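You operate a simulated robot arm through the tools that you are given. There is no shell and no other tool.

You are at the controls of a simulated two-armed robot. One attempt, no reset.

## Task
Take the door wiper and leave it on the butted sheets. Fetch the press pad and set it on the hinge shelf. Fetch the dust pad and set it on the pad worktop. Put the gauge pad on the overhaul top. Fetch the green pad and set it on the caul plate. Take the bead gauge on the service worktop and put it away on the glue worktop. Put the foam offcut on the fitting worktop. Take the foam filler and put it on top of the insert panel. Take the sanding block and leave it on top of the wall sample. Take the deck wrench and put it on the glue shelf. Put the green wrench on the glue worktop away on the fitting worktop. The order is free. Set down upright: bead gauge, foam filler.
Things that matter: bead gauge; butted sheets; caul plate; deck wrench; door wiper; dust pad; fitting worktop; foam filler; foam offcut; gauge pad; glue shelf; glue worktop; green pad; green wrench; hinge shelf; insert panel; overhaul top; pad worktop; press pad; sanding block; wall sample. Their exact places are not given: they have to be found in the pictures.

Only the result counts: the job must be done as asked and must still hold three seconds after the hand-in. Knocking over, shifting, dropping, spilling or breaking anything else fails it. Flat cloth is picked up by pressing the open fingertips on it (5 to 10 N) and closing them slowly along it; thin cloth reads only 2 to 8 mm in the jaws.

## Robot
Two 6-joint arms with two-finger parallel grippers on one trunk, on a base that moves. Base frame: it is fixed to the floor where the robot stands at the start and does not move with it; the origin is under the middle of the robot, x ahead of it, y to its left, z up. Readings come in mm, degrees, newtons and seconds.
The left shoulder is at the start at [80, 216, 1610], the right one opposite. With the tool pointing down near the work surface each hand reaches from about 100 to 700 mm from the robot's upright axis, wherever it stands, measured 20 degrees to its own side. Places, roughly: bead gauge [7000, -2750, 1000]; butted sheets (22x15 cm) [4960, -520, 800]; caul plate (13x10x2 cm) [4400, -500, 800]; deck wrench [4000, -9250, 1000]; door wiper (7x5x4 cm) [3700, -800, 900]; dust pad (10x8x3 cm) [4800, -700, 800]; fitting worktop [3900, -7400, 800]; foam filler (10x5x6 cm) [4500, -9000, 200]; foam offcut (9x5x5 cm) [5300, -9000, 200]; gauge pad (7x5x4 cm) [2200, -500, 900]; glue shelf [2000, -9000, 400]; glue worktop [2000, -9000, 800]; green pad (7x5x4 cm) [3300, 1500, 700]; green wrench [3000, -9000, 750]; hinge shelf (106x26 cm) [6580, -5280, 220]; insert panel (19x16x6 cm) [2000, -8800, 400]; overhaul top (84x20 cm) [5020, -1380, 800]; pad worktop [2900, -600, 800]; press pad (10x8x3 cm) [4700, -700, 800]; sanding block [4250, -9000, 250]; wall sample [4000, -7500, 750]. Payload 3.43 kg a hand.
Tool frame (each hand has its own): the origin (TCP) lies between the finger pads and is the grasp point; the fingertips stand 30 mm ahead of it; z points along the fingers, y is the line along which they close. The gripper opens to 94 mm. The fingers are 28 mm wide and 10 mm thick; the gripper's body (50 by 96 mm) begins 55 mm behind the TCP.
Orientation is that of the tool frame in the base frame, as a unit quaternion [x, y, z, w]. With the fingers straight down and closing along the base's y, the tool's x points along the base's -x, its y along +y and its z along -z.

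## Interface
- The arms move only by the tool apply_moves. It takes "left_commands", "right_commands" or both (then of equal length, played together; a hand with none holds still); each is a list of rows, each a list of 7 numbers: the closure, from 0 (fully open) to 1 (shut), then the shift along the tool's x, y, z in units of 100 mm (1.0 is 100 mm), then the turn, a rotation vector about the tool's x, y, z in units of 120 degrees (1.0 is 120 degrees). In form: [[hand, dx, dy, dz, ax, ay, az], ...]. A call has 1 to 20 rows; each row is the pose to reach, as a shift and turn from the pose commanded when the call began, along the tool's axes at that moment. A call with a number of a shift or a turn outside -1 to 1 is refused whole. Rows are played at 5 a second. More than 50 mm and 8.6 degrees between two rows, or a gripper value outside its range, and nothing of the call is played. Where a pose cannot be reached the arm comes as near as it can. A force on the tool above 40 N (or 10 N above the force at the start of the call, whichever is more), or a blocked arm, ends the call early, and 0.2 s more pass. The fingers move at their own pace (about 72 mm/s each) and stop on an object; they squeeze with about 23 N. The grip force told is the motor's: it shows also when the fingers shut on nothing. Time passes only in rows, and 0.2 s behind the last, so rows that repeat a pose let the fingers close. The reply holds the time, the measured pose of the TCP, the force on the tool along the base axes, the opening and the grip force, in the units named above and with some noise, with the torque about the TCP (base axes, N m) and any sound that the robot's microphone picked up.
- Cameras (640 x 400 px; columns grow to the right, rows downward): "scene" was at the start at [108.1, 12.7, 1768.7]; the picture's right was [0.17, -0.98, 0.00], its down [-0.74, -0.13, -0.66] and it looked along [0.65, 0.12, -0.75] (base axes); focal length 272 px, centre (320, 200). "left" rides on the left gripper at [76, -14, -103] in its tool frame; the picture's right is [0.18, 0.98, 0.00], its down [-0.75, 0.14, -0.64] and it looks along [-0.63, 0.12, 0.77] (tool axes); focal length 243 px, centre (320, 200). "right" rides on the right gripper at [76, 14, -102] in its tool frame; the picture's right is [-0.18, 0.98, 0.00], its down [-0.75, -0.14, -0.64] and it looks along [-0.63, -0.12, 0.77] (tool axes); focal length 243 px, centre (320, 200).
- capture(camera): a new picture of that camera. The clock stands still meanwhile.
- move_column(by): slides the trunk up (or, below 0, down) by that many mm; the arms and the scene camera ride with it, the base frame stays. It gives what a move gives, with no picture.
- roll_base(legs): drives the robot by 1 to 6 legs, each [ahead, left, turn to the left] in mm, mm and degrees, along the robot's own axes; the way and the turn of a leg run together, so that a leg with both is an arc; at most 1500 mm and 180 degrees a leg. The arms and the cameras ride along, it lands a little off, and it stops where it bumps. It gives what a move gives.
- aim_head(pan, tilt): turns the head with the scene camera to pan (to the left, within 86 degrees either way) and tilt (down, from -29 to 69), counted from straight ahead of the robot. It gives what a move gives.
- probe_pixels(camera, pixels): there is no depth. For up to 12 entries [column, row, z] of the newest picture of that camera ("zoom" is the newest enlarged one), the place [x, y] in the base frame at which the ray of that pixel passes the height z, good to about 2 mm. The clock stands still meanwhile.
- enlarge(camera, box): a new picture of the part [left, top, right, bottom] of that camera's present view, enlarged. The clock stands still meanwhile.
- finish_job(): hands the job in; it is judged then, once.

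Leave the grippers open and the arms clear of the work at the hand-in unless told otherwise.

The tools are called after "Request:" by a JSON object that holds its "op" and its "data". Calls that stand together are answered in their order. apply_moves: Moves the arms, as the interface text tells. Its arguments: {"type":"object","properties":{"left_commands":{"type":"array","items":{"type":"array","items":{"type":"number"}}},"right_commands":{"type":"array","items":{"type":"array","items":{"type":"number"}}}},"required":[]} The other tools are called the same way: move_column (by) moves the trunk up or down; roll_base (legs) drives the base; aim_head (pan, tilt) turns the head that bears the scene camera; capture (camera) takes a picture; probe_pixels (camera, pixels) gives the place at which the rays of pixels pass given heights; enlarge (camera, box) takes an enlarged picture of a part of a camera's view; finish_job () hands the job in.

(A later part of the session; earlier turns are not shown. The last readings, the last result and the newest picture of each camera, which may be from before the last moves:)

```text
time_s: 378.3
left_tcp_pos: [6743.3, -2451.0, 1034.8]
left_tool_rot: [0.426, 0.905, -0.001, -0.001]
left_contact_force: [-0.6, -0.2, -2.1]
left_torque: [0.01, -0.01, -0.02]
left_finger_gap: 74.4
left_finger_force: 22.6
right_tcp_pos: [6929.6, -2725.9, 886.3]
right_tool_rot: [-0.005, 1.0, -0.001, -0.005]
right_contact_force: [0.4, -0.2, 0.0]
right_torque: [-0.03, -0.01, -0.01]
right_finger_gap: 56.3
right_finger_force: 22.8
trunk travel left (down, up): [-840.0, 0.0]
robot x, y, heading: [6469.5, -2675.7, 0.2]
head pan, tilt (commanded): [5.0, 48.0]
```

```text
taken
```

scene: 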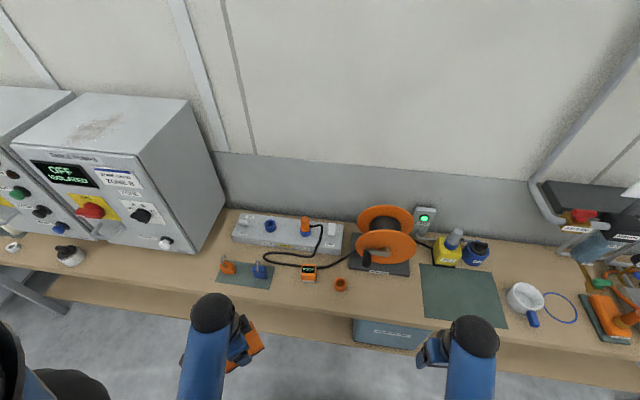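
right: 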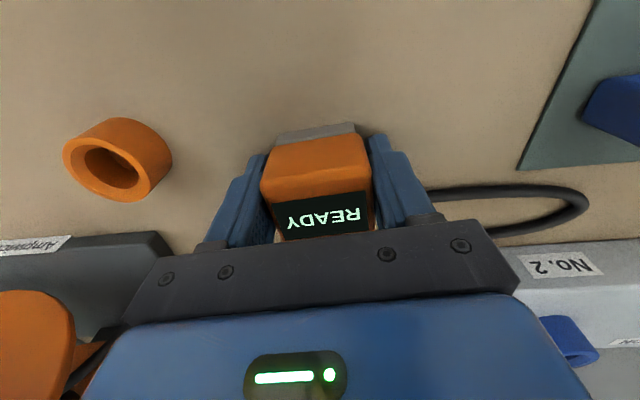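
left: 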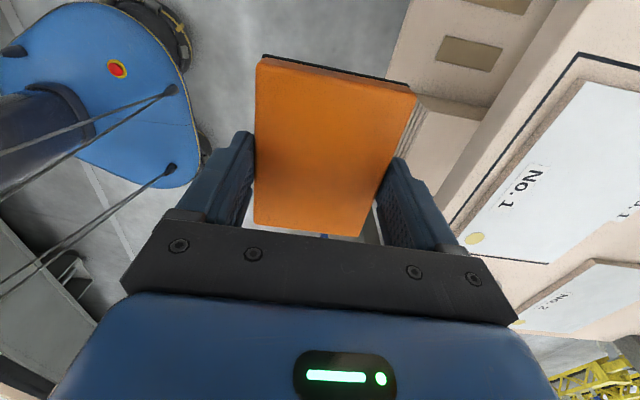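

Gripped (56 mm). I lift 40 mm slowly and check the cord does not move with it.

Request:
{"op": "apply_moves", "data": {"right_commands": [[0.65, 0, 0, -0.1, 0, 0, 0], [0.65, 0, 0, -0.2, 0, 0, 0], [0.65, 0, 0, -0.3, 0, 0, 0], [0.65, 0, 0, -0.4, 0, 0, 0]]}}

Request:
{"op": "capture", "data": {"camera": "right"}}

Request:
{"op": "enlarge", "data": {"camera": "scene", "box": [220, 200, 420, 320]}}

```text
time_s: 379.3
left_tcp_pos: [6744.0, -2451.4, 1034.0]
left_tool_rot: [0.425, 0.905, -0.001, 0.0]
left_contact_force: [-0.6, -0.4, -1.4]
left_torque: [0.04, 0.01, 0.0]
left_finger_gap: 74.6
left_finger_force: 22.9
right_tcp_pos: [6930.4, -2725.7, 925.6]
right_tool_rot: [-0.004, 1.0, 0.0, -0.005]
right_contact_force: [-0.4, 0.1, -1.0]
right_torque: [-0.02, 0.02, 0.0]
right_finger_gap: 56.3
right_finger_force: 23.7
trunk travel left (down, up): [-840.0, 0.0]
robot x, y, heading: [6465.0, -2679.8, 0.4]
head pan, tilt (commanded): [5.0, 48.0]
```

```text
taken
```

right: 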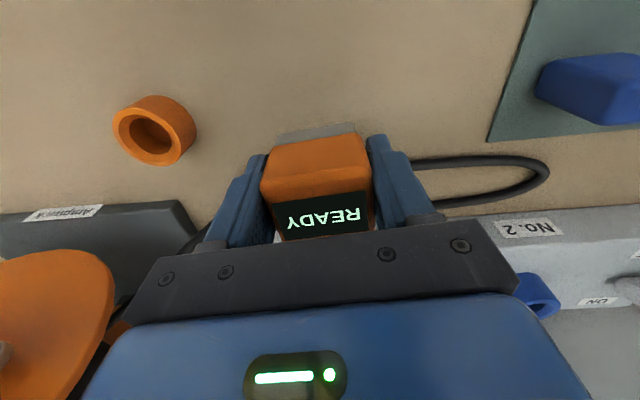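

```text
3.20 times, centred on (320, 260) of scene
```

zoom: 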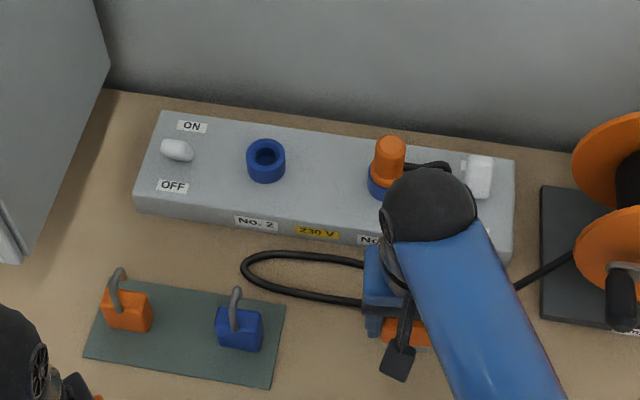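

The cord stays; the box with its grey foot is lifted. I lift further and retract.

Request:
{"op": "apply_moves", "data": {"right_commands": [[0.65, 0, 0, -0.4, 0, 0, 0], [0.65, 0.2, 0, -0.8, 0, 0, 0], [0.65, 0.6, 0, -0.95, 0, 0, 0], [0.65, 1, 0, -0.95, 0, 0, 0]]}}

Request:
{"op": "apply_moves", "data": {"right_commands": [[0.65, 0.4, -0.3, 0, 0, 0, 0], [0.65, 0.8, -0.6, 0, 0, 0, 0], [0.65, 1, -0.9, 0, 0, 0, 0]]}}

Request:
{"op": "capture", "data": {"camera": "right"}}

Request:
{"op": "capture", "data": {"camera": "scene"}}

```text
time_s: 380.3
left_tcp_pos: [6742.2, -2452.8, 1035.6]
left_tool_rot: [0.424, 0.905, 0.0, 0.0]
left_contact_force: [0.1, -0.3, -1.7]
left_torque: [0.03, -0.04, 0.01]
left_finger_gap: 74.5
left_finger_force: 22.7
right_tcp_pos: [6827.1, -2726.0, 1020.9]
right_tool_rot: [-0.004, 1.0, 0.0, -0.005]
right_contact_force: [-0.2, 0.8, -1.1]
right_torque: [0.0, 0.02, 0.01]
right_finger_gap: 56.2
right_finger_force: 22.7
trunk travel left (down, up): [-840.0, 0.0]
robot x, y, heading: [6469.7, -2683.0, 0.6]
head pan, tilt (commanded): [5.0, 48.0]
```

```text
time_s: 381.1
left_tcp_pos: [6741.4, -2453.2, 1035.1]
left_tool_rot: [0.425, 0.905, 0.0, 0.0]
left_contact_force: [0.3, -0.9, -0.9]
left_torque: [0.06, -0.03, 0.01]
left_finger_gap: 74.6
left_finger_force: 23.2
right_tcp_pos: [6729.5, -2816.3, 1025.3]
right_tool_rot: [-0.005, 1.0, 0.0, -0.005]
right_contact_force: [0.7, -0.8, -2.0]
right_torque: [0.0, 0.02, 0.03]
right_finger_gap: 56.2
right_finger_force: 23.0
trunk travel left (down, up): [-840.0, 0.0]
robot x, y, heading: [6467.5, -2678.4, 0.6]
head pan, tilt (commanded): [5.0, 48.0]
```

```text
taken
```

right: 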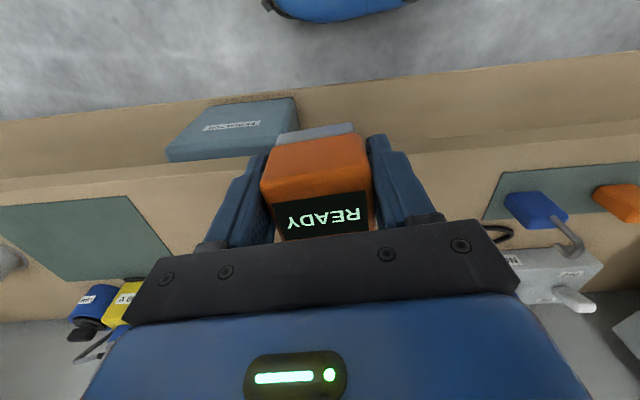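

```text
taken
```

scene: 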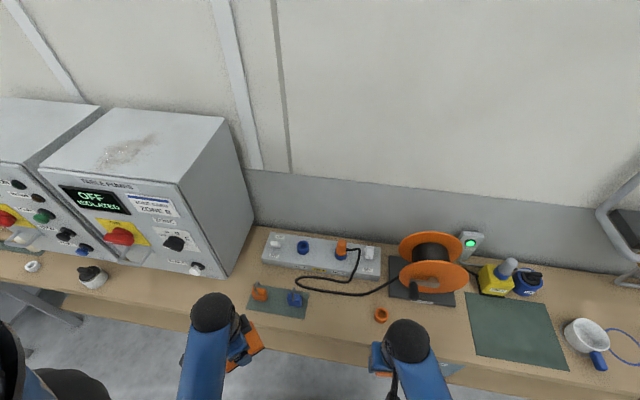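

Bead gauge held upright. I back off and strafe south (right) toward the hinge shelf, looking on the way.

Request:
{"op": "roll_base", "data": {"legs": [[-500, 0, 0], [0, -1000, 0], [0, -900, 0]]}}

Request:
{"op": "aim_head", "data": {"pan": 0, "tilt": 35}}

Request:
{"op": "capture", "data": {"camera": "scene"}}

Request:
{"op": "aim_head", "data": {"pan": -50, "tilt": 30}}

Request:
{"op": "capture", "data": {"camera": "scene"}}

```text
time_s: 393.3
left_tcp_pos: [6314.0, -4379.6, 1034.8]
left_tool_rot: [0.404, 0.915, -0.001, 0.0]
left_contact_force: [0.3, 0.2, -2.0]
left_torque: [0.04, 0.0, 0.03]
left_finger_gap: 74.6
left_finger_force: 22.9
right_tcp_pos: [6318.2, -4744.1, 1024.3]
right_tool_rot: [-0.027, 1.0, -0.001, -0.005]
right_contact_force: [-0.6, -0.4, -1.4]
right_torque: [-0.04, 0.01, 0.02]
right_finger_gap: 56.3
right_finger_force: 23.1
trunk travel left (down, up): [-840.0, 0.0]
robot x, y, heading: [6046.9, -4621.6, 3.0]
head pan, tilt (commanded): [5.0, 48.0]
```

```text
time_s: 394.1
left_tcp_pos: [6313.4, -4380.1, 1034.6]
left_tool_rot: [0.404, 0.915, -0.001, -0.001]
left_contact_force: [0.2, -0.1, -1.5]
left_torque: [0.0, 0.0, 0.01]
left_finger_gap: 74.6
left_finger_force: 23.1
right_tcp_pos: [6317.8, -4745.3, 1024.4]
right_tool_rot: [-0.027, 1.0, 0.0, -0.005]
right_contact_force: [-0.6, 0.5, -2.8]
right_torque: [-0.03, 0.03, 0.01]
right_finger_gap: 56.1
right_finger_force: 23.7
trunk travel left (down, up): [-840.0, 0.0]
robot x, y, heading: [6048.1, -4623.7, 2.9]
head pan, tilt (commanded): [0.0, 35.0]
```

```text
taken
```

scene: 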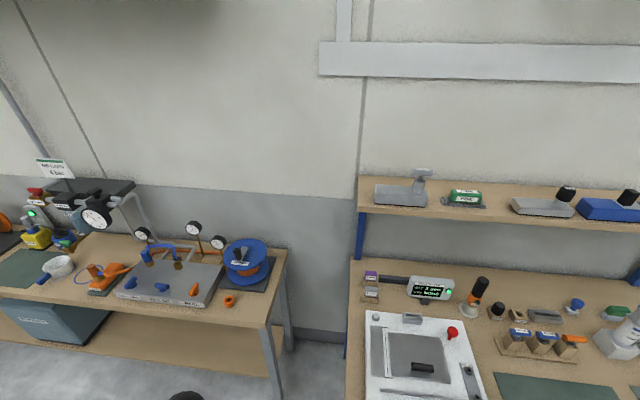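

```text
time_s: 395.3
left_tcp_pos: [6313.2, -4382.5, 1035.1]
left_tool_rot: [0.404, 0.915, 0.0, -0.001]
left_contact_force: [0.0, 0.1, -1.5]
left_torque: [0.01, 0.01, -0.04]
left_finger_gap: 74.7
left_finger_force: 23.3
right_tcp_pos: [6318.2, -4745.5, 1023.2]
right_tool_rot: [-0.027, 1.0, 0.0, -0.005]
right_contact_force: [0.8, 0.4, -1.7]
right_torque: [0.02, 0.01, -0.04]
right_finger_gap: 56.3
right_finger_force: 22.6
trunk travel left (down, up): [-840.0, 0.0]
robot x, y, heading: [6048.7, -4621.1, 3.0]
head pan, tilt (commanded): [-50.0, 30.0]
```

```text
taken
```

scene: 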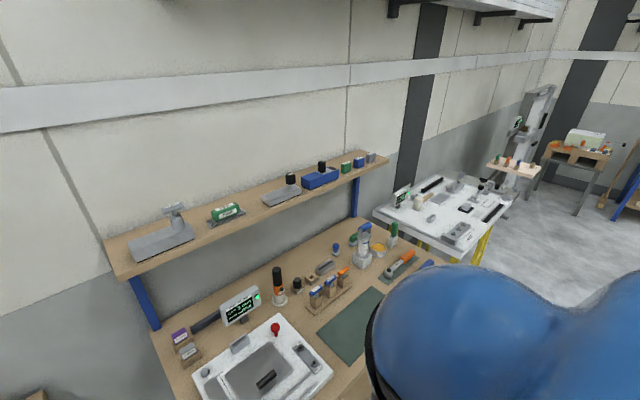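

The hinge bench is to the right. I back off 500 and strafe right 650 to view its lower shelf.

Request:
{"op": "roll_base", "data": {"legs": [[-550, 0, -3], [0, -700, 0]]}}

Request:
{"op": "aim_head", "data": {"pan": 0, "tilt": 40}}

Request:
{"op": "capture", "data": {"camera": "scene"}}

```text
time_s: 401.9
left_tcp_pos: [5759.0, -5098.8, 1034.7]
left_tool_rot: [0.431, 0.902, -0.001, 0.0]
left_contact_force: [0.2, -0.2, -1.8]
left_torque: [-0.02, -0.02, 0.05]
left_finger_gap: 74.2
left_finger_force: 22.7
right_tcp_pos: [5743.8, -5462.8, 1024.3]
right_tool_rot: [0.002, 1.0, -0.001, -0.006]
right_contact_force: [0.3, 0.6, -1.1]
right_torque: [0.02, 0.0, 0.04]
right_finger_gap: 56.2
right_finger_force: 22.9
trunk travel left (down, up): [-840.0, 0.0]
robot x, y, heading: [5478.4, -5324.1, -0.2]
head pan, tilt (commanded): [-50.0, 30.0]
```

```text
time_s: 403.1
left_tcp_pos: [5759.3, -5100.3, 1034.5]
left_tool_rot: [0.431, 0.903, -0.001, -0.001]
left_contact_force: [0.1, -0.7, -1.8]
left_torque: [0.04, -0.03, -0.03]
left_finger_gap: 74.5
left_finger_force: 22.9
right_tcp_pos: [5742.4, -5465.5, 1024.4]
right_tool_rot: [0.002, 1.0, 0.0, -0.005]
right_contact_force: [0.0, 0.7, -1.1]
right_torque: [0.0, -0.02, -0.02]
right_finger_gap: 56.2
right_finger_force: 22.9
trunk travel left (down, up): [-840.0, 0.0]
robot x, y, heading: [5483.6, -5322.5, -0.0]
head pan, tilt (commanded): [0.0, 40.0]
```

```text
taken
```

scene: 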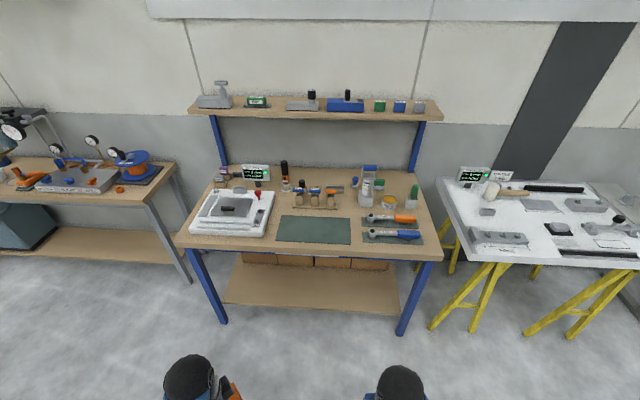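

The lower shelf is free in its front strip. I probe its edges, the bench front and the legs.

Request:
{"op": "enlarge", "data": {"camera": "scene", "box": [170, 230, 450, 345]}}

Request:
{"op": "probe_pixels", "data": {"camera": "scene", "pixels": [[225, 302, 220], [398, 312, 220], [310, 308, 220], [310, 270, 220], [222, 325, 0], [402, 335, 0], [176, 245, 850], [441, 257, 850], [310, 252, 850]]}}

```text
2.29 times, centred on (310, 288) of scene
```

zoom: 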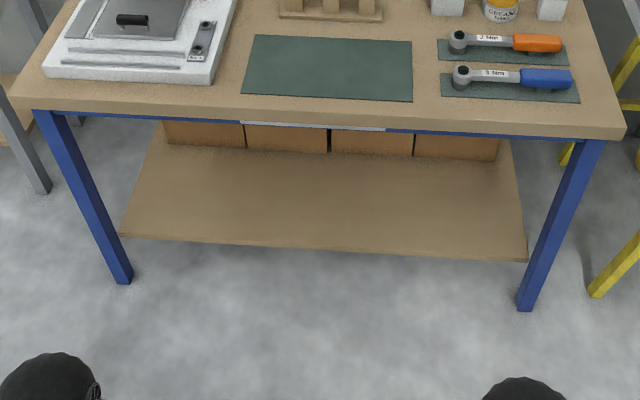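

```text
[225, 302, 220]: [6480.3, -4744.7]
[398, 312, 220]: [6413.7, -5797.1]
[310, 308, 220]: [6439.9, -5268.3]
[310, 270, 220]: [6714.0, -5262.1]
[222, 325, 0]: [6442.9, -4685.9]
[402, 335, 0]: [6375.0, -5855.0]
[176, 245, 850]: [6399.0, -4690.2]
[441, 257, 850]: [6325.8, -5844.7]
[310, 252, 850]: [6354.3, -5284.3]
```

Shelf front edge x≈6440, boxes behind x≈6714, bench-top edge x≈6354. I lower the column 740 mm here in the open, then drive ahead.

Request:
{"op": "move_column", "data": {"by": -740}}

Request:
{"op": "roll_base", "data": {"legs": [[480, 0, 0]]}}

Request:
{"op": "aim_head", "data": {"pan": 15, "tilt": 35}}

Request:
{"op": "capture", "data": {"camera": "scene"}}

Request:
{"op": "capture", "data": {"camera": "left"}}

```text
refused: -740 is not a number from -400 to 400
```

```text
time_s: 405.9
left_tcp_pos: [6238.5, -5095.5, 1037.0]
left_tool_rot: [0.426, 0.905, 0.0, -0.001]
left_contact_force: [-0.3, -0.2, -1.5]
left_torque: [0.0, -0.02, 0.02]
left_finger_gap: 74.5
left_finger_force: 22.5
right_tcp_pos: [6225.2, -5459.6, 1023.6]
right_tool_rot: [-0.005, 1.0, 0.0, -0.005]
right_contact_force: [0.0, -1.0, -1.8]
right_torque: [0.0, -0.03, 0.0]
right_finger_gap: 56.1
right_finger_force: 23.1
trunk travel left (down, up): [-840.0, 0.0]
robot x, y, heading: [5963.0, -5323.0, 0.6]
head pan, tilt (commanded): [0.0, 40.0]
```

```text
time_s: 406.7
left_tcp_pos: [6240.2, -5096.0, 1036.1]
left_tool_rot: [0.425, 0.905, -0.001, 0.0]
left_contact_force: [0.1, 0.1, -1.9]
left_torque: [0.01, 0.0, 0.01]
left_finger_gap: 74.7
left_finger_force: 23.0
right_tcp_pos: [6227.2, -5459.7, 1024.5]
right_tool_rot: [-0.006, 1.0, -0.001, -0.005]
right_contact_force: [0.1, 0.3, -1.4]
right_torque: [0.03, 0.02, -0.02]
right_finger_gap: 55.8
right_finger_force: 23.2
trunk travel left (down, up): [-840.0, 0.0]
robot x, y, heading: [5967.5, -5323.7, 0.5]
head pan, tilt (commanded): [15.0, 35.0]
```

```text
taken
```

scene: 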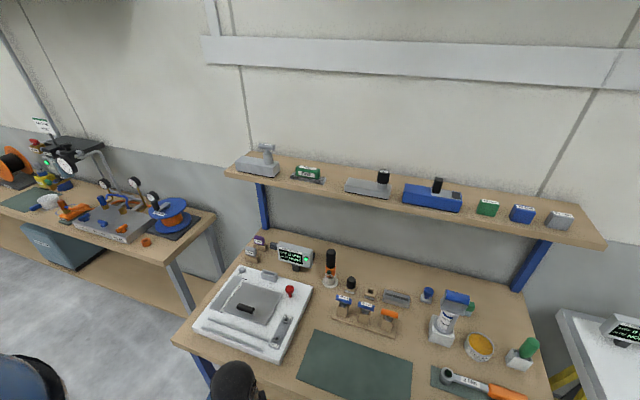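

```text
taken
```

left: 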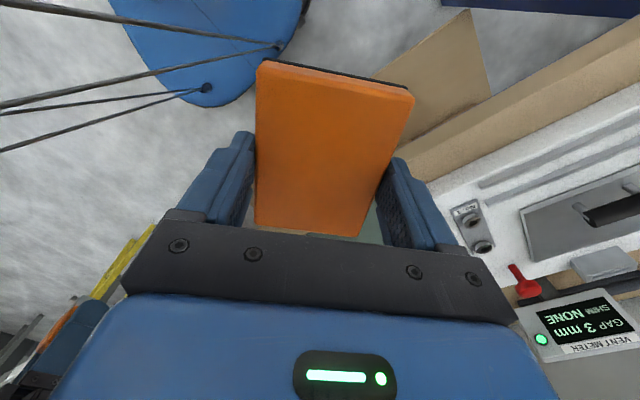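

The column moves at most 400 at a time. I back off 100 mm for clearance and lower in two steps.

Request:
{"op": "roll_base", "data": {"legs": [[-110, 0, 0]]}}

Request:
{"op": "move_column", "data": {"by": -400}}

Request:
{"op": "move_column", "data": {"by": -350}}

Request:
{"op": "aim_head", "data": {"pan": 15, "tilt": 35}}

Request:
{"op": "capture", "data": {"camera": "scene"}}

Request:
{"op": "capture", "data": {"camera": "left"}}

```text
time_s: 407.9
left_tcp_pos: [6136.9, -5096.8, 1032.9]
left_tool_rot: [0.424, 0.906, -0.001, -0.003]
left_contact_force: [1.8, 0.6, -1.3]
left_torque: [0.0, 0.04, -0.04]
left_finger_gap: 74.4
left_finger_force: 22.8
right_tcp_pos: [6126.2, -5460.7, 1022.4]
right_tool_rot: [-0.006, 1.0, -0.001, -0.008]
right_contact_force: [0.4, -0.7, -1.3]
right_torque: [-0.02, 0.03, 0.02]
right_finger_gap: 56.1
right_finger_force: 23.0
trunk travel left (down, up): [-840.0, 0.0]
robot x, y, heading: [5850.9, -5323.8, 1.0]
head pan, tilt (commanded): [15.0, 35.0]
```

```text
time_s: 411.7
left_tcp_pos: [6131.9, -5095.7, 635.3]
left_tool_rot: [0.424, 0.906, 0.0, 0.0]
left_contact_force: [-0.3, 1.0, -0.5]
left_torque: [0.01, -0.01, -0.02]
left_finger_gap: 74.4
left_finger_force: 23.0
right_tcp_pos: [6119.6, -5459.9, 624.5]
right_tool_rot: [-0.006, 1.0, 0.001, -0.003]
right_contact_force: [0.3, 0.1, -0.7]
right_torque: [0.01, 0.01, -0.01]
right_finger_gap: 56.2
right_finger_force: 22.4
trunk travel left (down, up): [-440.0, 400.0]
robot x, y, heading: [5855.9, -5324.7, 0.7]
head pan, tilt (commanded): [15.0, 35.0]
```

```text
time_s: 414.6
left_tcp_pos: [6131.1, -5095.5, 306.1]
left_tool_rot: [0.424, 0.905, -0.001, 0.0]
left_contact_force: [-0.7, 0.4, -0.7]
left_torque: [0.01, 0.02, 0.01]
left_finger_gap: 74.7
left_finger_force: 23.1
right_tcp_pos: [6120.1, -5458.8, 300.6]
right_tool_rot: [-0.006, 1.0, 0.001, -0.001]
right_contact_force: [-7.6, 0.5, 17.5]
right_torque: [-0.24, 0.32, -0.09]
right_finger_gap: 56.3
right_finger_force: 22.5
trunk travel left (down, up): [-111.0, 729.0]
robot x, y, heading: [5856.9, -5325.6, 0.5]
head pan, tilt (commanded): [15.0, 35.0]
stopped: the force on the tool passed its limit at 87 N (the readings are from after the stop); the commanded pose is now the measured one
```

```text
time_s: 415.2
left_tcp_pos: [6131.2, -5097.0, 306.8]
left_tool_rot: [0.423, 0.906, -0.001, 0.001]
left_contact_force: [0.0, 0.5, -1.9]
left_torque: [0.02, -0.04, 0.03]
left_finger_gap: 74.5
left_finger_force: 23.0
right_tcp_pos: [6121.3, -5459.4, 300.7]
right_tool_rot: [-0.006, 1.0, 0.001, -0.001]
right_contact_force: [-8.6, -0.2, 22.4]
right_torque: [-0.17, 0.37, 0.04]
right_finger_gap: 56.3
right_finger_force: 22.7
trunk travel left (down, up): [-111.0, 729.0]
robot x, y, heading: [5859.6, -5324.9, 0.6]
head pan, tilt (commanded): [15.0, 35.0]
```

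```text
taken
```

scene: 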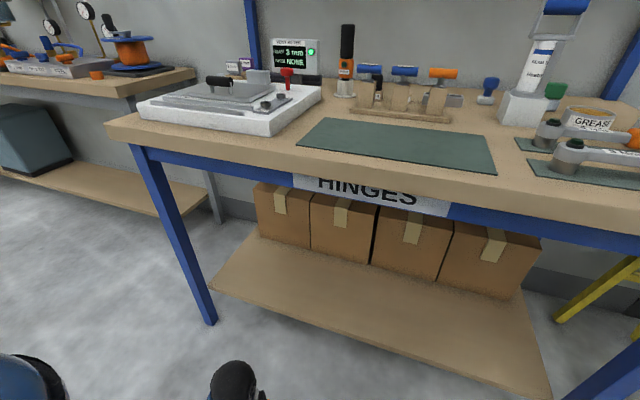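

```text
taken
```

left: 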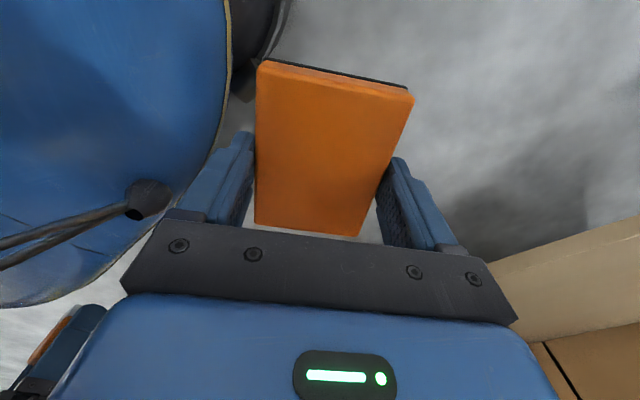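

The right hand's load touched the robot's own base. I raise the column 60 mm and check the bead gauge.

Request:
{"op": "move_column", "data": {"by": 60}}

Request:
{"op": "capture", "data": {"camera": "right"}}

```text
time_s: 416.2
left_tcp_pos: [6131.2, -5095.2, 367.2]
left_tool_rot: [0.423, 0.906, 0.0, 0.001]
left_contact_force: [-0.2, -1.1, -1.9]
left_torque: [0.0, 0.01, 0.0]
left_finger_gap: 74.5
left_finger_force: 23.4
right_tcp_pos: [6120.7, -5459.3, 359.3]
right_tool_rot: [-0.007, 1.0, 0.001, -0.001]
right_contact_force: [0.6, 0.4, -1.2]
right_torque: [0.03, 0.03, -0.02]
right_finger_gap: 56.0
right_finger_force: 23.0
trunk travel left (down, up): [-171.0, 669.0]
robot x, y, heading: [5852.4, -5322.1, 0.7]
head pan, tilt (commanded): [15.0, 35.0]
```

```text
taken
```

right: 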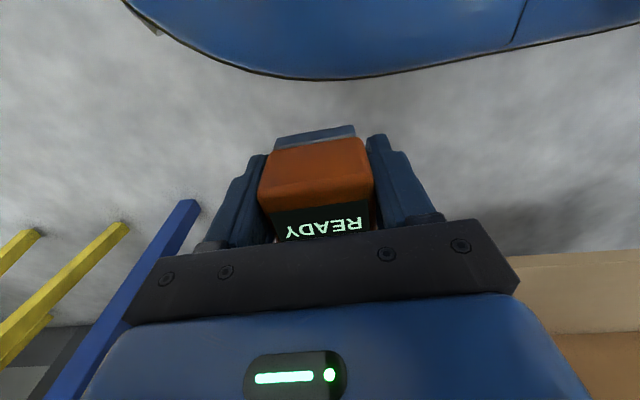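

The gauge is still held (slightly tilted). I extend both hands 100 mm forward so they clear the robot's base, then lower.

Request:
{"op": "apply_moves", "data": {"left_commands": [[0.4, -0.25, 0.3, 0, 0, 0, 0], [0.4, -0.5, 0.6, 0, 0, 0, 0], [0.4, -0.64, 0.77, 0, 0, 0, 0]], "right_commands": [[0.65, -0.4, 0, -0.1, 0, 0, 0], [0.65, -0.8, 0, -0.25, 0, 0, 0], [0.65, -1, 0, -0.4, 0, 0, 0]]}}

Request:
{"op": "apply_moves", "data": {"right_commands": [[0.65, -0.3, 0, -0.15, 0, 0, 0], [0.65, -0.6, 0, -0.3, 0, 0, 0]]}}

Request:
{"op": "capture", "data": {"camera": "left"}}

Request:
{"op": "capture", "data": {"camera": "scene"}}

```text
time_s: 417.1
left_tcp_pos: [6229.6, -5095.7, 362.9]
left_tool_rot: [0.425, 0.905, 0.0, -0.001]
left_contact_force: [0.0, 0.1, -1.4]
left_torque: [-0.02, -0.01, -0.03]
left_finger_gap: 74.6
left_finger_force: 22.9
right_tcp_pos: [6221.8, -5458.6, 372.0]
right_tool_rot: [-0.006, 1.0, 0.001, 0.0]
right_contact_force: [-0.1, 0.2, -2.2]
right_torque: [-0.03, 0.02, -0.01]
right_finger_gap: 56.2
right_finger_force: 23.0
right hand out of reach, approached as far as the arm can: row 2, 3
trunk travel left (down, up): [-171.0, 669.0]
robot x, y, heading: [5855.4, -5327.3, 0.8]
head pan, tilt (commanded): [15.0, 35.0]
```

```text
time_s: 417.6
left_tcp_pos: [6230.1, -5096.4, 364.4]
left_tool_rot: [0.425, 0.905, -0.001, -0.001]
left_contact_force: [-0.3, 0.4, -1.7]
left_torque: [0.02, -0.01, -0.01]
left_finger_gap: 74.5
left_finger_force: 23.3
right_tcp_pos: [6285.1, -5456.8, 375.0]
right_tool_rot: [-0.005, 1.0, 0.001, -0.001]
right_contact_force: [0.6, -1.0, -2.3]
right_torque: [-0.01, 0.03, 0.01]
right_finger_gap: 56.2
right_finger_force: 23.5
right hand out of reach, approached as far as the arm can: row 1, 2
trunk travel left (down, up): [-171.0, 669.0]
robot x, y, heading: [5857.2, -5326.2, 0.5]
head pan, tilt (commanded): [15.0, 35.0]
```

```text
taken
```

left: 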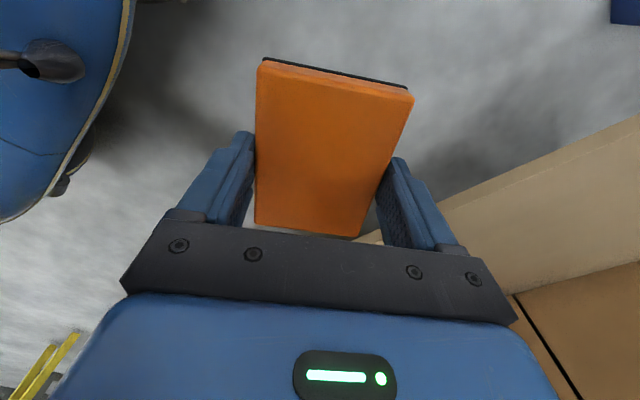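

```text
taken
```

scene: 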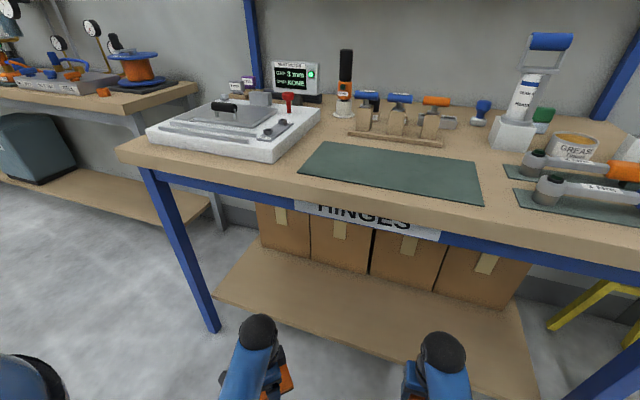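

I lower the column 80 mm and roll ahead 160 so the hands come in under the bench top.

Request:
{"op": "move_column", "data": {"by": -75}}

Request:
{"op": "roll_base", "data": {"legs": [[170, 0, 0]]}}

Request:
{"op": "capture", "data": {"camera": "left"}}

Request:
{"op": "capture", "data": {"camera": "scene"}}

```text
time_s: 418.8
left_tcp_pos: [6230.8, -5095.9, 289.8]
left_tool_rot: [0.422, 0.906, 0.0, 0.0]
left_contact_force: [0.5, 0.0, -0.6]
left_torque: [0.0, -0.02, -0.05]
left_finger_gap: 74.6
left_finger_force: 22.7
right_tcp_pos: [6285.5, -5457.4, 301.3]
right_tool_rot: [-0.005, 1.0, 0.001, 0.0]
right_contact_force: [0.1, 0.4, -1.5]
right_torque: [-0.02, 0.02, 0.0]
right_finger_gap: 56.3
right_finger_force: 22.6
trunk travel left (down, up): [-96.0, 744.0]
robot x, y, heading: [5858.4, -5323.6, 1.0]
head pan, tilt (commanded): [15.0, 35.0]
```

```text
time_s: 420.2
left_tcp_pos: [6398.7, -5092.6, 289.9]
left_tool_rot: [0.423, 0.906, -0.001, 0.0]
left_contact_force: [0.2, 0.1, -1.2]
left_torque: [0.04, 0.06, 0.0]
left_finger_gap: 74.5
left_finger_force: 23.3
right_tcp_pos: [6451.7, -5452.6, 299.5]
right_tool_rot: [-0.007, 1.0, 0.001, 0.0]
right_contact_force: [0.1, 0.5, -2.4]
right_torque: [-0.02, 0.02, -0.02]
right_finger_gap: 56.3
right_finger_force: 23.0
trunk travel left (down, up): [-96.0, 744.0]
robot x, y, heading: [6022.7, -5325.0, 0.7]
head pan, tilt (commanded): [15.0, 35.0]
```

```text
taken
```

left: 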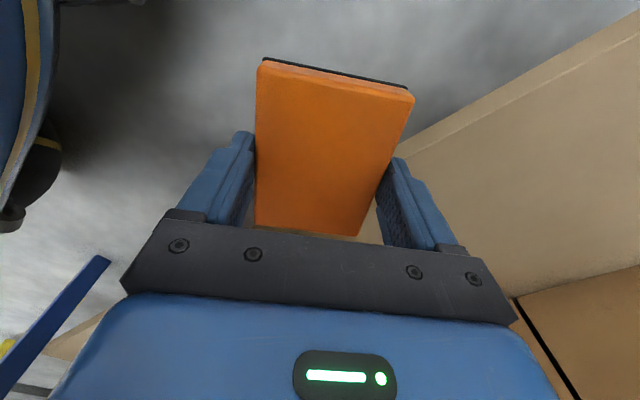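

```text
taken
```

scene: 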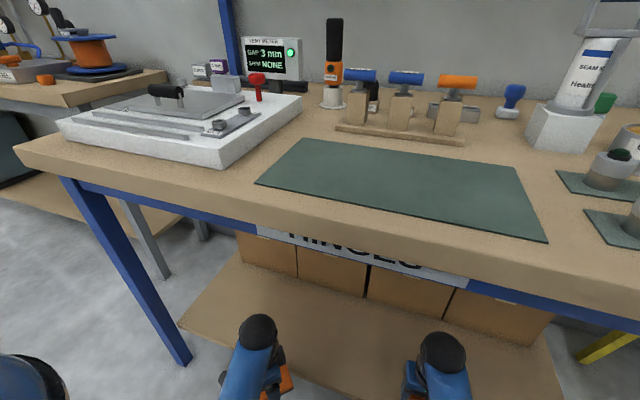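

I probe the shelf's front edge for its height: first from this position.

Request:
{"op": "probe_pixels", "data": {"camera": "left", "pixels": [[420, 137, 200], [420, 137, 220], [420, 137, 240], [560, 62, 200], [560, 62, 220], [560, 62, 240], [512, 297, 200], [512, 297, 220], [512, 297, 240]]}}

Request:
{"op": "apply_moves", "data": {"left_commands": [[0.4, 0, 0, -0.3, 0, 0, 0], [0.4, 0, 0, -0.5, 0, 0, 0]]}}

Request:
{"op": "capture", "data": {"camera": "left"}}

```text
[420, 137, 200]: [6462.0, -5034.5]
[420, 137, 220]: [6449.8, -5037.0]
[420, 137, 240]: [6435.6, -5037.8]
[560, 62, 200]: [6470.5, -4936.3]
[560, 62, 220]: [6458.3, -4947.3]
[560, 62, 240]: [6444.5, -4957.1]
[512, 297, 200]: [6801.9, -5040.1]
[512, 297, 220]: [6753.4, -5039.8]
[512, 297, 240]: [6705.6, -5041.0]
```

```text
time_s: 420.8
left_tcp_pos: [6397.6, -5092.5, 296.2]
left_tool_rot: [0.423, 0.906, 0.001, 0.001]
left_contact_force: [0.9, -0.8, -1.3]
left_torque: [-0.03, 0.0, 0.0]
left_finger_gap: 74.4
left_finger_force: 23.2
left hand out of reach, approached as far as the arm can: row 1, 2
right_tcp_pos: [6453.3, -5452.2, 299.8]
right_tool_rot: [-0.007, 1.0, 0.001, 0.0]
right_contact_force: [-0.1, -0.6, -2.1]
right_torque: [-0.01, 0.02, -0.03]
right_finger_gap: 56.2
right_finger_force: 23.0
trunk travel left (down, up): [-96.0, 744.0]
robot x, y, heading: [6026.8, -5321.1, 0.7]
head pan, tilt (commanded): [15.0, 35.0]
```

```text
taken
```

left: 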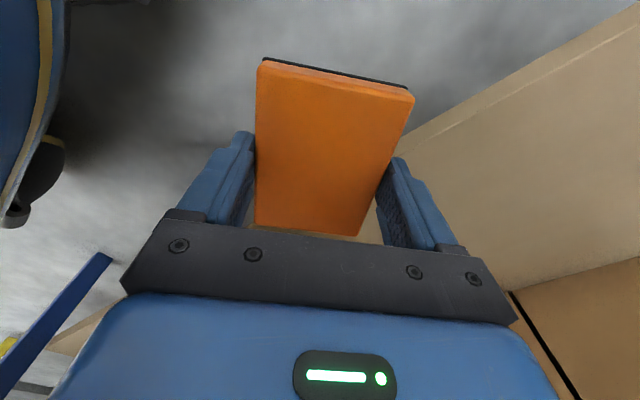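

Front edge matches z≈218. I extend the left hand forward 100, then 45 mm, staying at z≈290.

Request:
{"op": "apply_moves", "data": {"left_commands": [[0.4, -0.25, 0.3, 0, 0, 0, 0], [0.4, -0.5, 0.6, 0, 0, 0, 0], [0.4, -0.64, 0.77, 0, 0, 0, 0]]}}

Request:
{"op": "apply_moves", "data": {"left_commands": [[0.4, -0.15, 0.18, 0, 0, 0, 0], [0.4, -0.3, 0.36, 0, 0, 0, 0]]}}

Request:
{"op": "capture", "data": {"camera": "left"}}

Request:
{"op": "capture", "data": {"camera": "scene"}}

```text
time_s: 421.6
left_tcp_pos: [6498.5, -5091.5, 296.9]
left_tool_rot: [0.422, 0.906, -0.001, -0.002]
left_contact_force: [0.5, 0.0, -1.4]
left_torque: [-0.03, 0.02, -0.03]
left_finger_gap: 74.3
left_finger_force: 23.1
right_tcp_pos: [6454.2, -5452.6, 300.6]
right_tool_rot: [-0.007, 1.0, 0.0, 0.0]
right_contact_force: [0.6, 0.5, -0.6]
right_torque: [-0.01, 0.03, 0.02]
right_finger_gap: 56.3
right_finger_force: 22.7
trunk travel left (down, up): [-96.0, 744.0]
robot x, y, heading: [6026.8, -5322.1, 0.7]
head pan, tilt (commanded): [15.0, 35.0]
```

```text
time_s: 422.2
left_tcp_pos: [6544.1, -5090.3, 295.8]
left_tool_rot: [0.423, 0.906, -0.001, 0.0]
left_contact_force: [-0.5, 0.4, -2.5]
left_torque: [-0.03, -0.02, 0.01]
left_finger_gap: 74.5
left_finger_force: 23.2
right_tcp_pos: [6453.5, -5453.8, 300.7]
right_tool_rot: [-0.007, 1.0, 0.001, 0.0]
right_contact_force: [1.0, 0.0, -2.0]
right_torque: [-0.03, 0.03, 0.02]
right_finger_gap: 56.2
right_finger_force: 22.8
trunk travel left (down, up): [-96.0, 744.0]
robot x, y, heading: [6028.0, -5319.9, 0.7]
head pan, tilt (commanded): [15.0, 35.0]
```

```text
taken
```

left: 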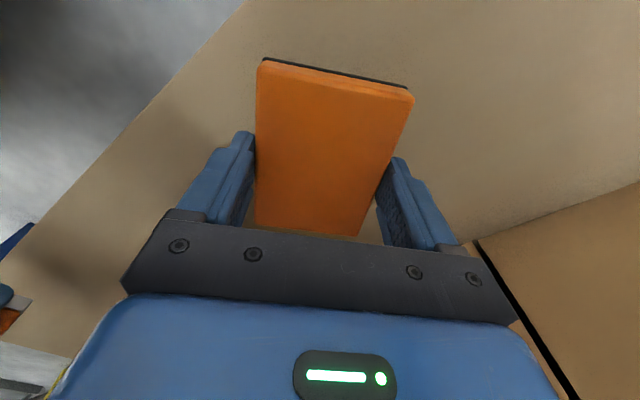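

```text
taken
```

scene: 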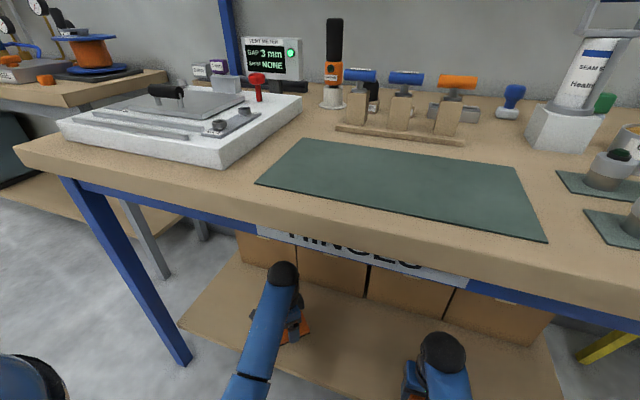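

Over the strip. I lower to z≈260, then in small steps to contact.

Request:
{"op": "apply_moves", "data": {"left_commands": [[0.4, 0, 0, 0.12, 0, 0, 0], [0.4, 0, 0, 0.24, 0, 0, 0], [0.4, 0, 0, 0.34, 0, 0, 0]]}}

Request:
{"op": "apply_moves", "data": {"left_commands": [[0.4, 0, 0, 0.02, 0, 0, 0], [0.4, 0, 0, 0.04, 0, 0, 0], [0.4, 0, 0, 0.06, 0, 0, 0], [0.4, 0, 0, 0.08, 0, 0, 0], [0.4, 0, 0, 0.08, 0, 0, 0]]}}

```text
time_s: 423.0
left_tcp_pos: [6543.4, -5091.9, 265.0]
left_tool_rot: [0.422, 0.907, 0.001, 0.0]
left_contact_force: [-0.2, 0.1, -1.4]
left_torque: [-0.02, -0.01, 0.02]
left_finger_gap: 74.7
left_finger_force: 23.1
right_tcp_pos: [6454.3, -5453.5, 300.0]
right_tool_rot: [-0.007, 1.0, 0.001, 0.0]
right_contact_force: [0.4, -0.7, -1.4]
right_torque: [0.0, 0.02, -0.02]
right_finger_gap: 56.0
right_finger_force: 22.5
trunk travel left (down, up): [-96.0, 744.0]
robot x, y, heading: [6024.6, -5320.1, 0.5]
head pan, tilt (commanded): [15.0, 35.0]
```

```text
time_s: 424.2
left_tcp_pos: [6545.7, -5091.9, 256.2]
left_tool_rot: [0.422, 0.906, -0.001, 0.0]
left_contact_force: [0.4, 0.1, -1.9]
left_torque: [0.0, 0.01, 0.02]
left_finger_gap: 74.7
left_finger_force: 22.9
right_tcp_pos: [6454.6, -5453.1, 301.1]
right_tool_rot: [-0.007, 1.0, 0.001, 0.0]
right_contact_force: [0.2, -0.7, -1.7]
right_torque: [0.0, -0.02, 0.02]
right_finger_gap: 56.2
right_finger_force: 22.9
trunk travel left (down, up): [-96.0, 744.0]
robot x, y, heading: [6025.4, -5320.6, 0.7]
head pan, tilt (commanded): [15.0, 35.0]
```

Request:
{"op": "apply_moves", "data": {"left_commands": [[0.4, 0, 0, 0.015, 0, 0, 0], [0.4, 0, 0, 0.03, 0, 0, 0], [0.4, 0, 0, 0.045, 0, 0, 0], [0.4, 0, 0, 0.06, 0, 0, 0], [0.4, 0, 0, 0.06, 0, 0, 0]]}}

```text
time_s: 425.4
left_tcp_pos: [6545.5, -5092.2, 254.9]
left_tool_rot: [0.423, 0.906, 0.001, 0.003]
left_contact_force: [-5.6, -2.7, 35.3]
left_torque: [0.13, -0.03, 0.07]
left_finger_gap: 74.7
left_finger_force: 23.2
right_tcp_pos: [6453.9, -5452.9, 303.6]
right_tool_rot: [-0.007, 1.0, 0.001, 0.002]
right_contact_force: [-0.2, 0.7, -1.3]
right_torque: [0.01, 0.02, 0.02]
right_finger_gap: 56.3
right_finger_force: 23.1
trunk travel left (down, up): [-96.0, 744.0]
robot x, y, heading: [6025.9, -5322.7, 0.9]
head pan, tilt (commanded): [15.0, 35.0]
```

Contact (35 N). I ease up and release.

Request:
{"op": "apply_moves", "data": {"left_commands": [[0.4, 0, 0, -0.03, 0, 0, 0], [0.3, 0, 0, -0.03, 0, 0, 0], [0.15, 0, 0, -0.03, 0, 0, 0], [0.02, 0, 0, -0.03, 0, 0, 0], [0.02, 0, 0, -0.03, 0, 0, 0]]}}

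Request:
{"op": "apply_moves", "data": {"left_commands": [[0.02, 0, 0, -0.1, 0, 0, 0], [0.02, 0, 0, -0.2, 0, 0, 0], [0.02, 0, 0, -0.35, 0, 0, 0]]}}

Request:
{"op": "capture", "data": {"camera": "left"}}

```text
time_s: 426.6
left_tcp_pos: [6545.5, -5091.0, 253.1]
left_tool_rot: [0.423, 0.906, 0.0, -0.001]
left_contact_force: [-0.5, 0.1, 0.8]
left_torque: [0.03, -0.02, -0.01]
left_finger_gap: 92.0
left_finger_force: 0.1
right_tcp_pos: [6454.6, -5452.5, 300.4]
right_tool_rot: [-0.007, 1.0, 0.001, 0.0]
right_contact_force: [0.7, 0.2, -1.9]
right_torque: [0.02, 0.02, -0.03]
right_finger_gap: 56.2
right_finger_force: 22.8
trunk travel left (down, up): [-96.0, 744.0]
robot x, y, heading: [6028.7, -5324.1, 0.6]
head pan, tilt (commanded): [15.0, 35.0]
```

```text
time_s: 427.4
left_tcp_pos: [6545.6, -5092.4, 289.4]
left_tool_rot: [0.423, 0.906, 0.0, 0.001]
left_contact_force: [0.1, -0.2, 0.3]
left_torque: [0.01, 0.03, -0.01]
left_finger_gap: 92.2
left_finger_force: 0.1
right_tcp_pos: [6453.0, -5452.7, 300.3]
right_tool_rot: [-0.007, 1.0, 0.0, 0.0]
right_contact_force: [0.2, -0.6, -2.3]
right_torque: [-0.01, 0.02, 0.02]
right_finger_gap: 56.4
right_finger_force: 22.4
trunk travel left (down, up): [-96.0, 744.0]
robot x, y, heading: [6025.7, -5318.9, 0.9]
head pan, tilt (commanded): [15.0, 35.0]
```

```text
taken
```

left: 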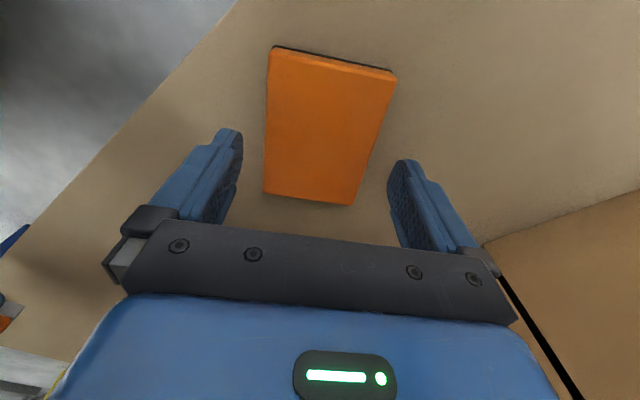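

Press pad is on the hinge shelf. I raise a little more and roll straight back.

Request:
{"op": "apply_moves", "data": {"left_commands": [[0.02, 0, 0, -0.15, 0, 0, 0], [0.02, 0, 0, -0.3, 0, 0, 0]]}}

Request:
{"op": "roll_base", "data": {"legs": [[-500, 0, 0]]}}

Request:
{"op": "move_column", "data": {"by": 400}}

Request:
{"op": "capture", "data": {"camera": "scene"}}

Request:
{"op": "move_column", "data": {"by": 344}}

```text
time_s: 428.0
left_tcp_pos: [6546.5, -5094.0, 318.4]
left_tool_rot: [0.423, 0.906, -0.001, -0.001]
left_contact_force: [-0.4, 0.3, 0.0]
left_torque: [-0.03, 0.02, 0.06]
left_finger_gap: 92.2
left_finger_force: 0.2
right_tcp_pos: [6453.9, -5452.3, 300.2]
right_tool_rot: [-0.006, 1.0, 0.001, 0.0]
right_contact_force: [0.9, 0.0, -1.3]
right_torque: [-0.03, 0.04, 0.01]
right_finger_gap: 56.1
right_finger_force: 23.5
trunk travel left (down, up): [-96.0, 744.0]
robot x, y, heading: [6026.3, -5324.7, 0.8]
head pan, tilt (commanded): [15.0, 35.0]
```

```text
time_s: 430.9
left_tcp_pos: [6059.3, -5100.3, 318.9]
left_tool_rot: [0.422, 0.906, 0.0, 0.0]
left_contact_force: [0.1, -0.2, 0.0]
left_torque: [-0.04, 0.02, 0.0]
left_finger_gap: 92.0
left_finger_force: 0.0
right_tcp_pos: [5966.3, -5458.8, 300.6]
right_tool_rot: [-0.006, 1.0, 0.001, 0.0]
right_contact_force: [-0.1, 0.8, -1.9]
right_torque: [0.02, 0.03, 0.01]
right_finger_gap: 56.1
right_finger_force: 23.0
trunk travel left (down, up): [-96.0, 744.0]
robot x, y, heading: [5536.9, -5326.0, 1.0]
head pan, tilt (commanded): [15.0, 35.0]
```

```text
time_s: 434.8
left_tcp_pos: [6059.3, -5101.2, 717.2]
left_tool_rot: [0.423, 0.906, 0.0, 0.0]
left_contact_force: [0.1, -0.1, 0.4]
left_torque: [0.0, 0.0, 0.0]
left_finger_gap: 92.1
left_finger_force: 0.1
right_tcp_pos: [5967.2, -5460.5, 700.7]
right_tool_rot: [-0.007, 1.0, 0.001, 0.0]
right_contact_force: [-1.1, -0.7, -2.0]
right_torque: [-0.05, 0.02, 0.0]
right_finger_gap: 56.3
right_finger_force: 23.4
trunk travel left (down, up): [-496.0, 344.0]
robot x, y, heading: [5534.6, -5329.8, 0.7]
head pan, tilt (commanded): [15.0, 35.0]
```

```text
taken
```

scene: 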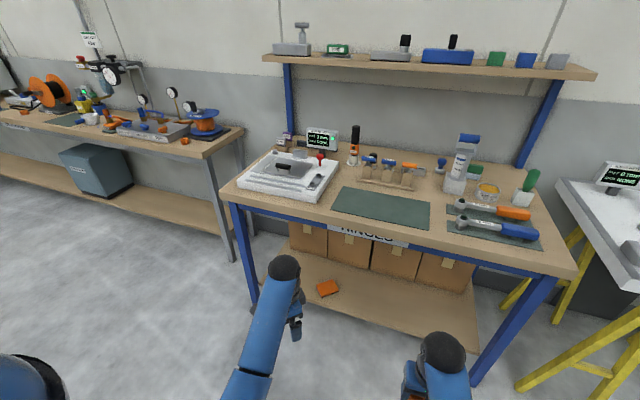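

```text
time_s: 438.1
left_tcp_pos: [6058.9, -5100.5, 1062.7]
left_tool_rot: [0.422, 0.906, -0.001, 0.0]
left_contact_force: [-0.7, -0.6, 0.2]
left_torque: [-0.01, 0.0, 0.03]
left_finger_gap: 91.9
left_finger_force: 0.0
right_tcp_pos: [5968.1, -5459.2, 1045.7]
right_tool_rot: [-0.007, 1.0, 0.001, 0.0]
right_contact_force: [1.1, -0.8, -2.4]
right_torque: [0.01, 0.02, 0.04]
right_finger_gap: 56.3
right_finger_force: 22.4
trunk travel left (down, up): [-840.0, 0.0]
robot x, y, heading: [5538.6, -5327.7, 0.7]
head pan, tilt (commanded): [15.0, 35.0]
```

Press pad is on the shelf. I turn the left hand back to the default yaw, then look toward the south area.

Request:
{"op": "apply_moves", "data": {"left_commands": [[0, 0, 0, 0, 0, 0, -0.06], [0, 0, 0, 0, 0, 0, -0.12], [0, 0, 0, 0, 0, 0, -0.18], [0, 0, 0, 0, 0, 0, -0.24], [0, 0, 0, 0, 0, 0, -0.3], [0, 0, 0, 0, 0, 0, -0.36], [0, 0, 0, 0, 0, 0, -0.417]]}}

Request:
{"op": "roll_base", "data": {"legs": [[-300, 0, 0], [0, 0, -90]]}}

Request:
{"op": "aim_head", "data": {"pan": 0, "tilt": 20}}

Request:
{"op": "capture", "data": {"camera": "scene"}}

Request:
{"op": "aim_head", "data": {"pan": -50, "tilt": 20}}

Request:
{"op": "capture", "data": {"camera": "scene"}}

```text
time_s: 439.7
left_tcp_pos: [6058.8, -5099.5, 1061.6]
left_tool_rot: [-0.001, 1.0, 0.0, -0.001]
left_contact_force: [-0.3, -0.1, -0.4]
left_torque: [-0.03, 0.01, 0.02]
left_finger_gap: 93.7
left_finger_force: 0.0
right_tcp_pos: [5967.0, -5459.3, 1044.4]
right_tool_rot: [-0.007, 1.0, 0.0, 0.0]
right_contact_force: [-0.2, -0.1, -2.1]
right_torque: [-0.03, -0.01, 0.0]
right_finger_gap: 55.9
right_finger_force: 23.1
trunk travel left (down, up): [-840.0, 0.0]
robot x, y, heading: [5538.1, -5328.8, 0.8]
head pan, tilt (commanded): [15.0, 35.0]
```

```text
time_s: 445.5
left_tcp_pos: [5484.9, -5848.2, 1061.2]
left_tool_rot: [0.697, 0.717, 0.001, -0.001]
left_contact_force: [0.0, -0.3, 0.4]
left_torque: [-0.02, 0.0, -0.02]
left_finger_gap: 93.9
left_finger_force: 0.1
right_tcp_pos: [5122.1, -5764.6, 1044.7]
right_tool_rot: [0.692, 0.722, 0.0, 0.0]
right_contact_force: [-0.2, -0.4, -1.5]
right_torque: [0.0, 0.01, 0.01]
right_finger_gap: 56.1
right_finger_force: 22.9
trunk travel left (down, up): [-840.0, 0.0]
robot x, y, heading: [5244.5, -5333.2, -87.5]
head pan, tilt (commanded): [15.0, 35.0]
```

```text
time_s: 446.3
left_tcp_pos: [5484.8, -5847.5, 1061.5]
left_tool_rot: [0.697, 0.717, 0.002, -0.001]
left_contact_force: [0.1, 0.6, 0.5]
left_torque: [0.01, -0.01, 0.02]
left_finger_gap: 94.0
left_finger_force: 0.0
right_tcp_pos: [5122.8, -5764.9, 1044.6]
right_tool_rot: [0.693, 0.721, 0.001, 0.001]
right_contact_force: [-0.3, 0.2, -1.6]
right_torque: [-0.02, -0.01, -0.02]
right_finger_gap: 56.0
right_finger_force: 22.9
trunk travel left (down, up): [-840.0, 0.0]
robot x, y, heading: [5241.1, -5332.7, -87.5]
head pan, tilt (commanded): [0.0, 20.0]
```

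```text
taken
```

scene: 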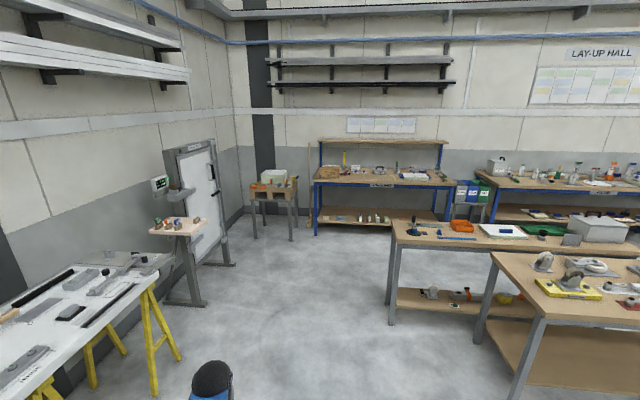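

```text
time_s: 447.4
left_tcp_pos: [5485.5, -5847.9, 1062.5]
left_tool_rot: [0.697, 0.717, 0.001, -0.001]
left_contact_force: [0.5, -0.8, 0.4]
left_torque: [0.0, -0.03, 0.01]
left_finger_gap: 93.9
left_finger_force: 0.0
right_tcp_pos: [5122.4, -5766.6, 1044.4]
right_tool_rot: [0.693, 0.721, 0.002, 0.001]
right_contact_force: [-0.3, -0.3, -1.3]
right_torque: [0.03, 0.03, -0.02]
right_finger_gap: 56.2
right_finger_force: 22.9
trunk travel left (down, up): [-840.0, 0.0]
robot x, y, heading: [5242.0, -5333.2, -87.5]
head pan, tilt (commanded): [-50.0, 20.0]
```

```text
taken
```

scene: 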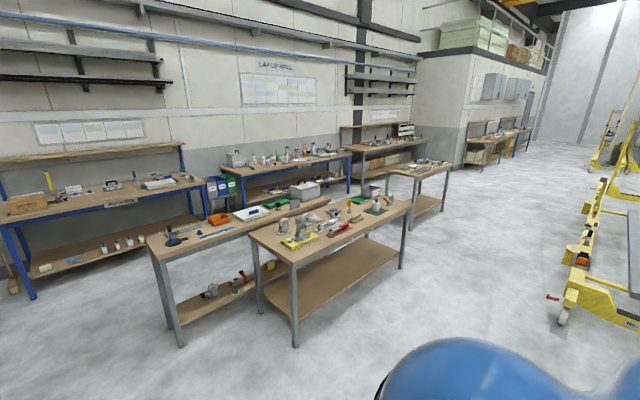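

I see the south area: wall benches and island tables. I probe the island legs and wall benches for the corridor.

Request:
{"op": "probe_pixels", "data": {"camera": "scene", "pixels": [[180, 346, 0], [295, 346, 0], [35, 298, 0], [402, 268, 0], [213, 190, 850], [150, 245, 850], [250, 235, 850], [412, 203, 850], [300, 190, 850], [350, 155, 850], [440, 228, 0], [450, 172, 850]]}}

```text
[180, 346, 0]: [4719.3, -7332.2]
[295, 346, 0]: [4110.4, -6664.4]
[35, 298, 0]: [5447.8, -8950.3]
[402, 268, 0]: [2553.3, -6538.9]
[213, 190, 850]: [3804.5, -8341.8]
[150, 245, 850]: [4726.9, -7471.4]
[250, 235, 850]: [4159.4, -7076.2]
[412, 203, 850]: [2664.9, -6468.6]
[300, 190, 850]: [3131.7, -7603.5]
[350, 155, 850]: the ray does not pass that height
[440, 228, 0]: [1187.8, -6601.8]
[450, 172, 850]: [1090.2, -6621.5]
```

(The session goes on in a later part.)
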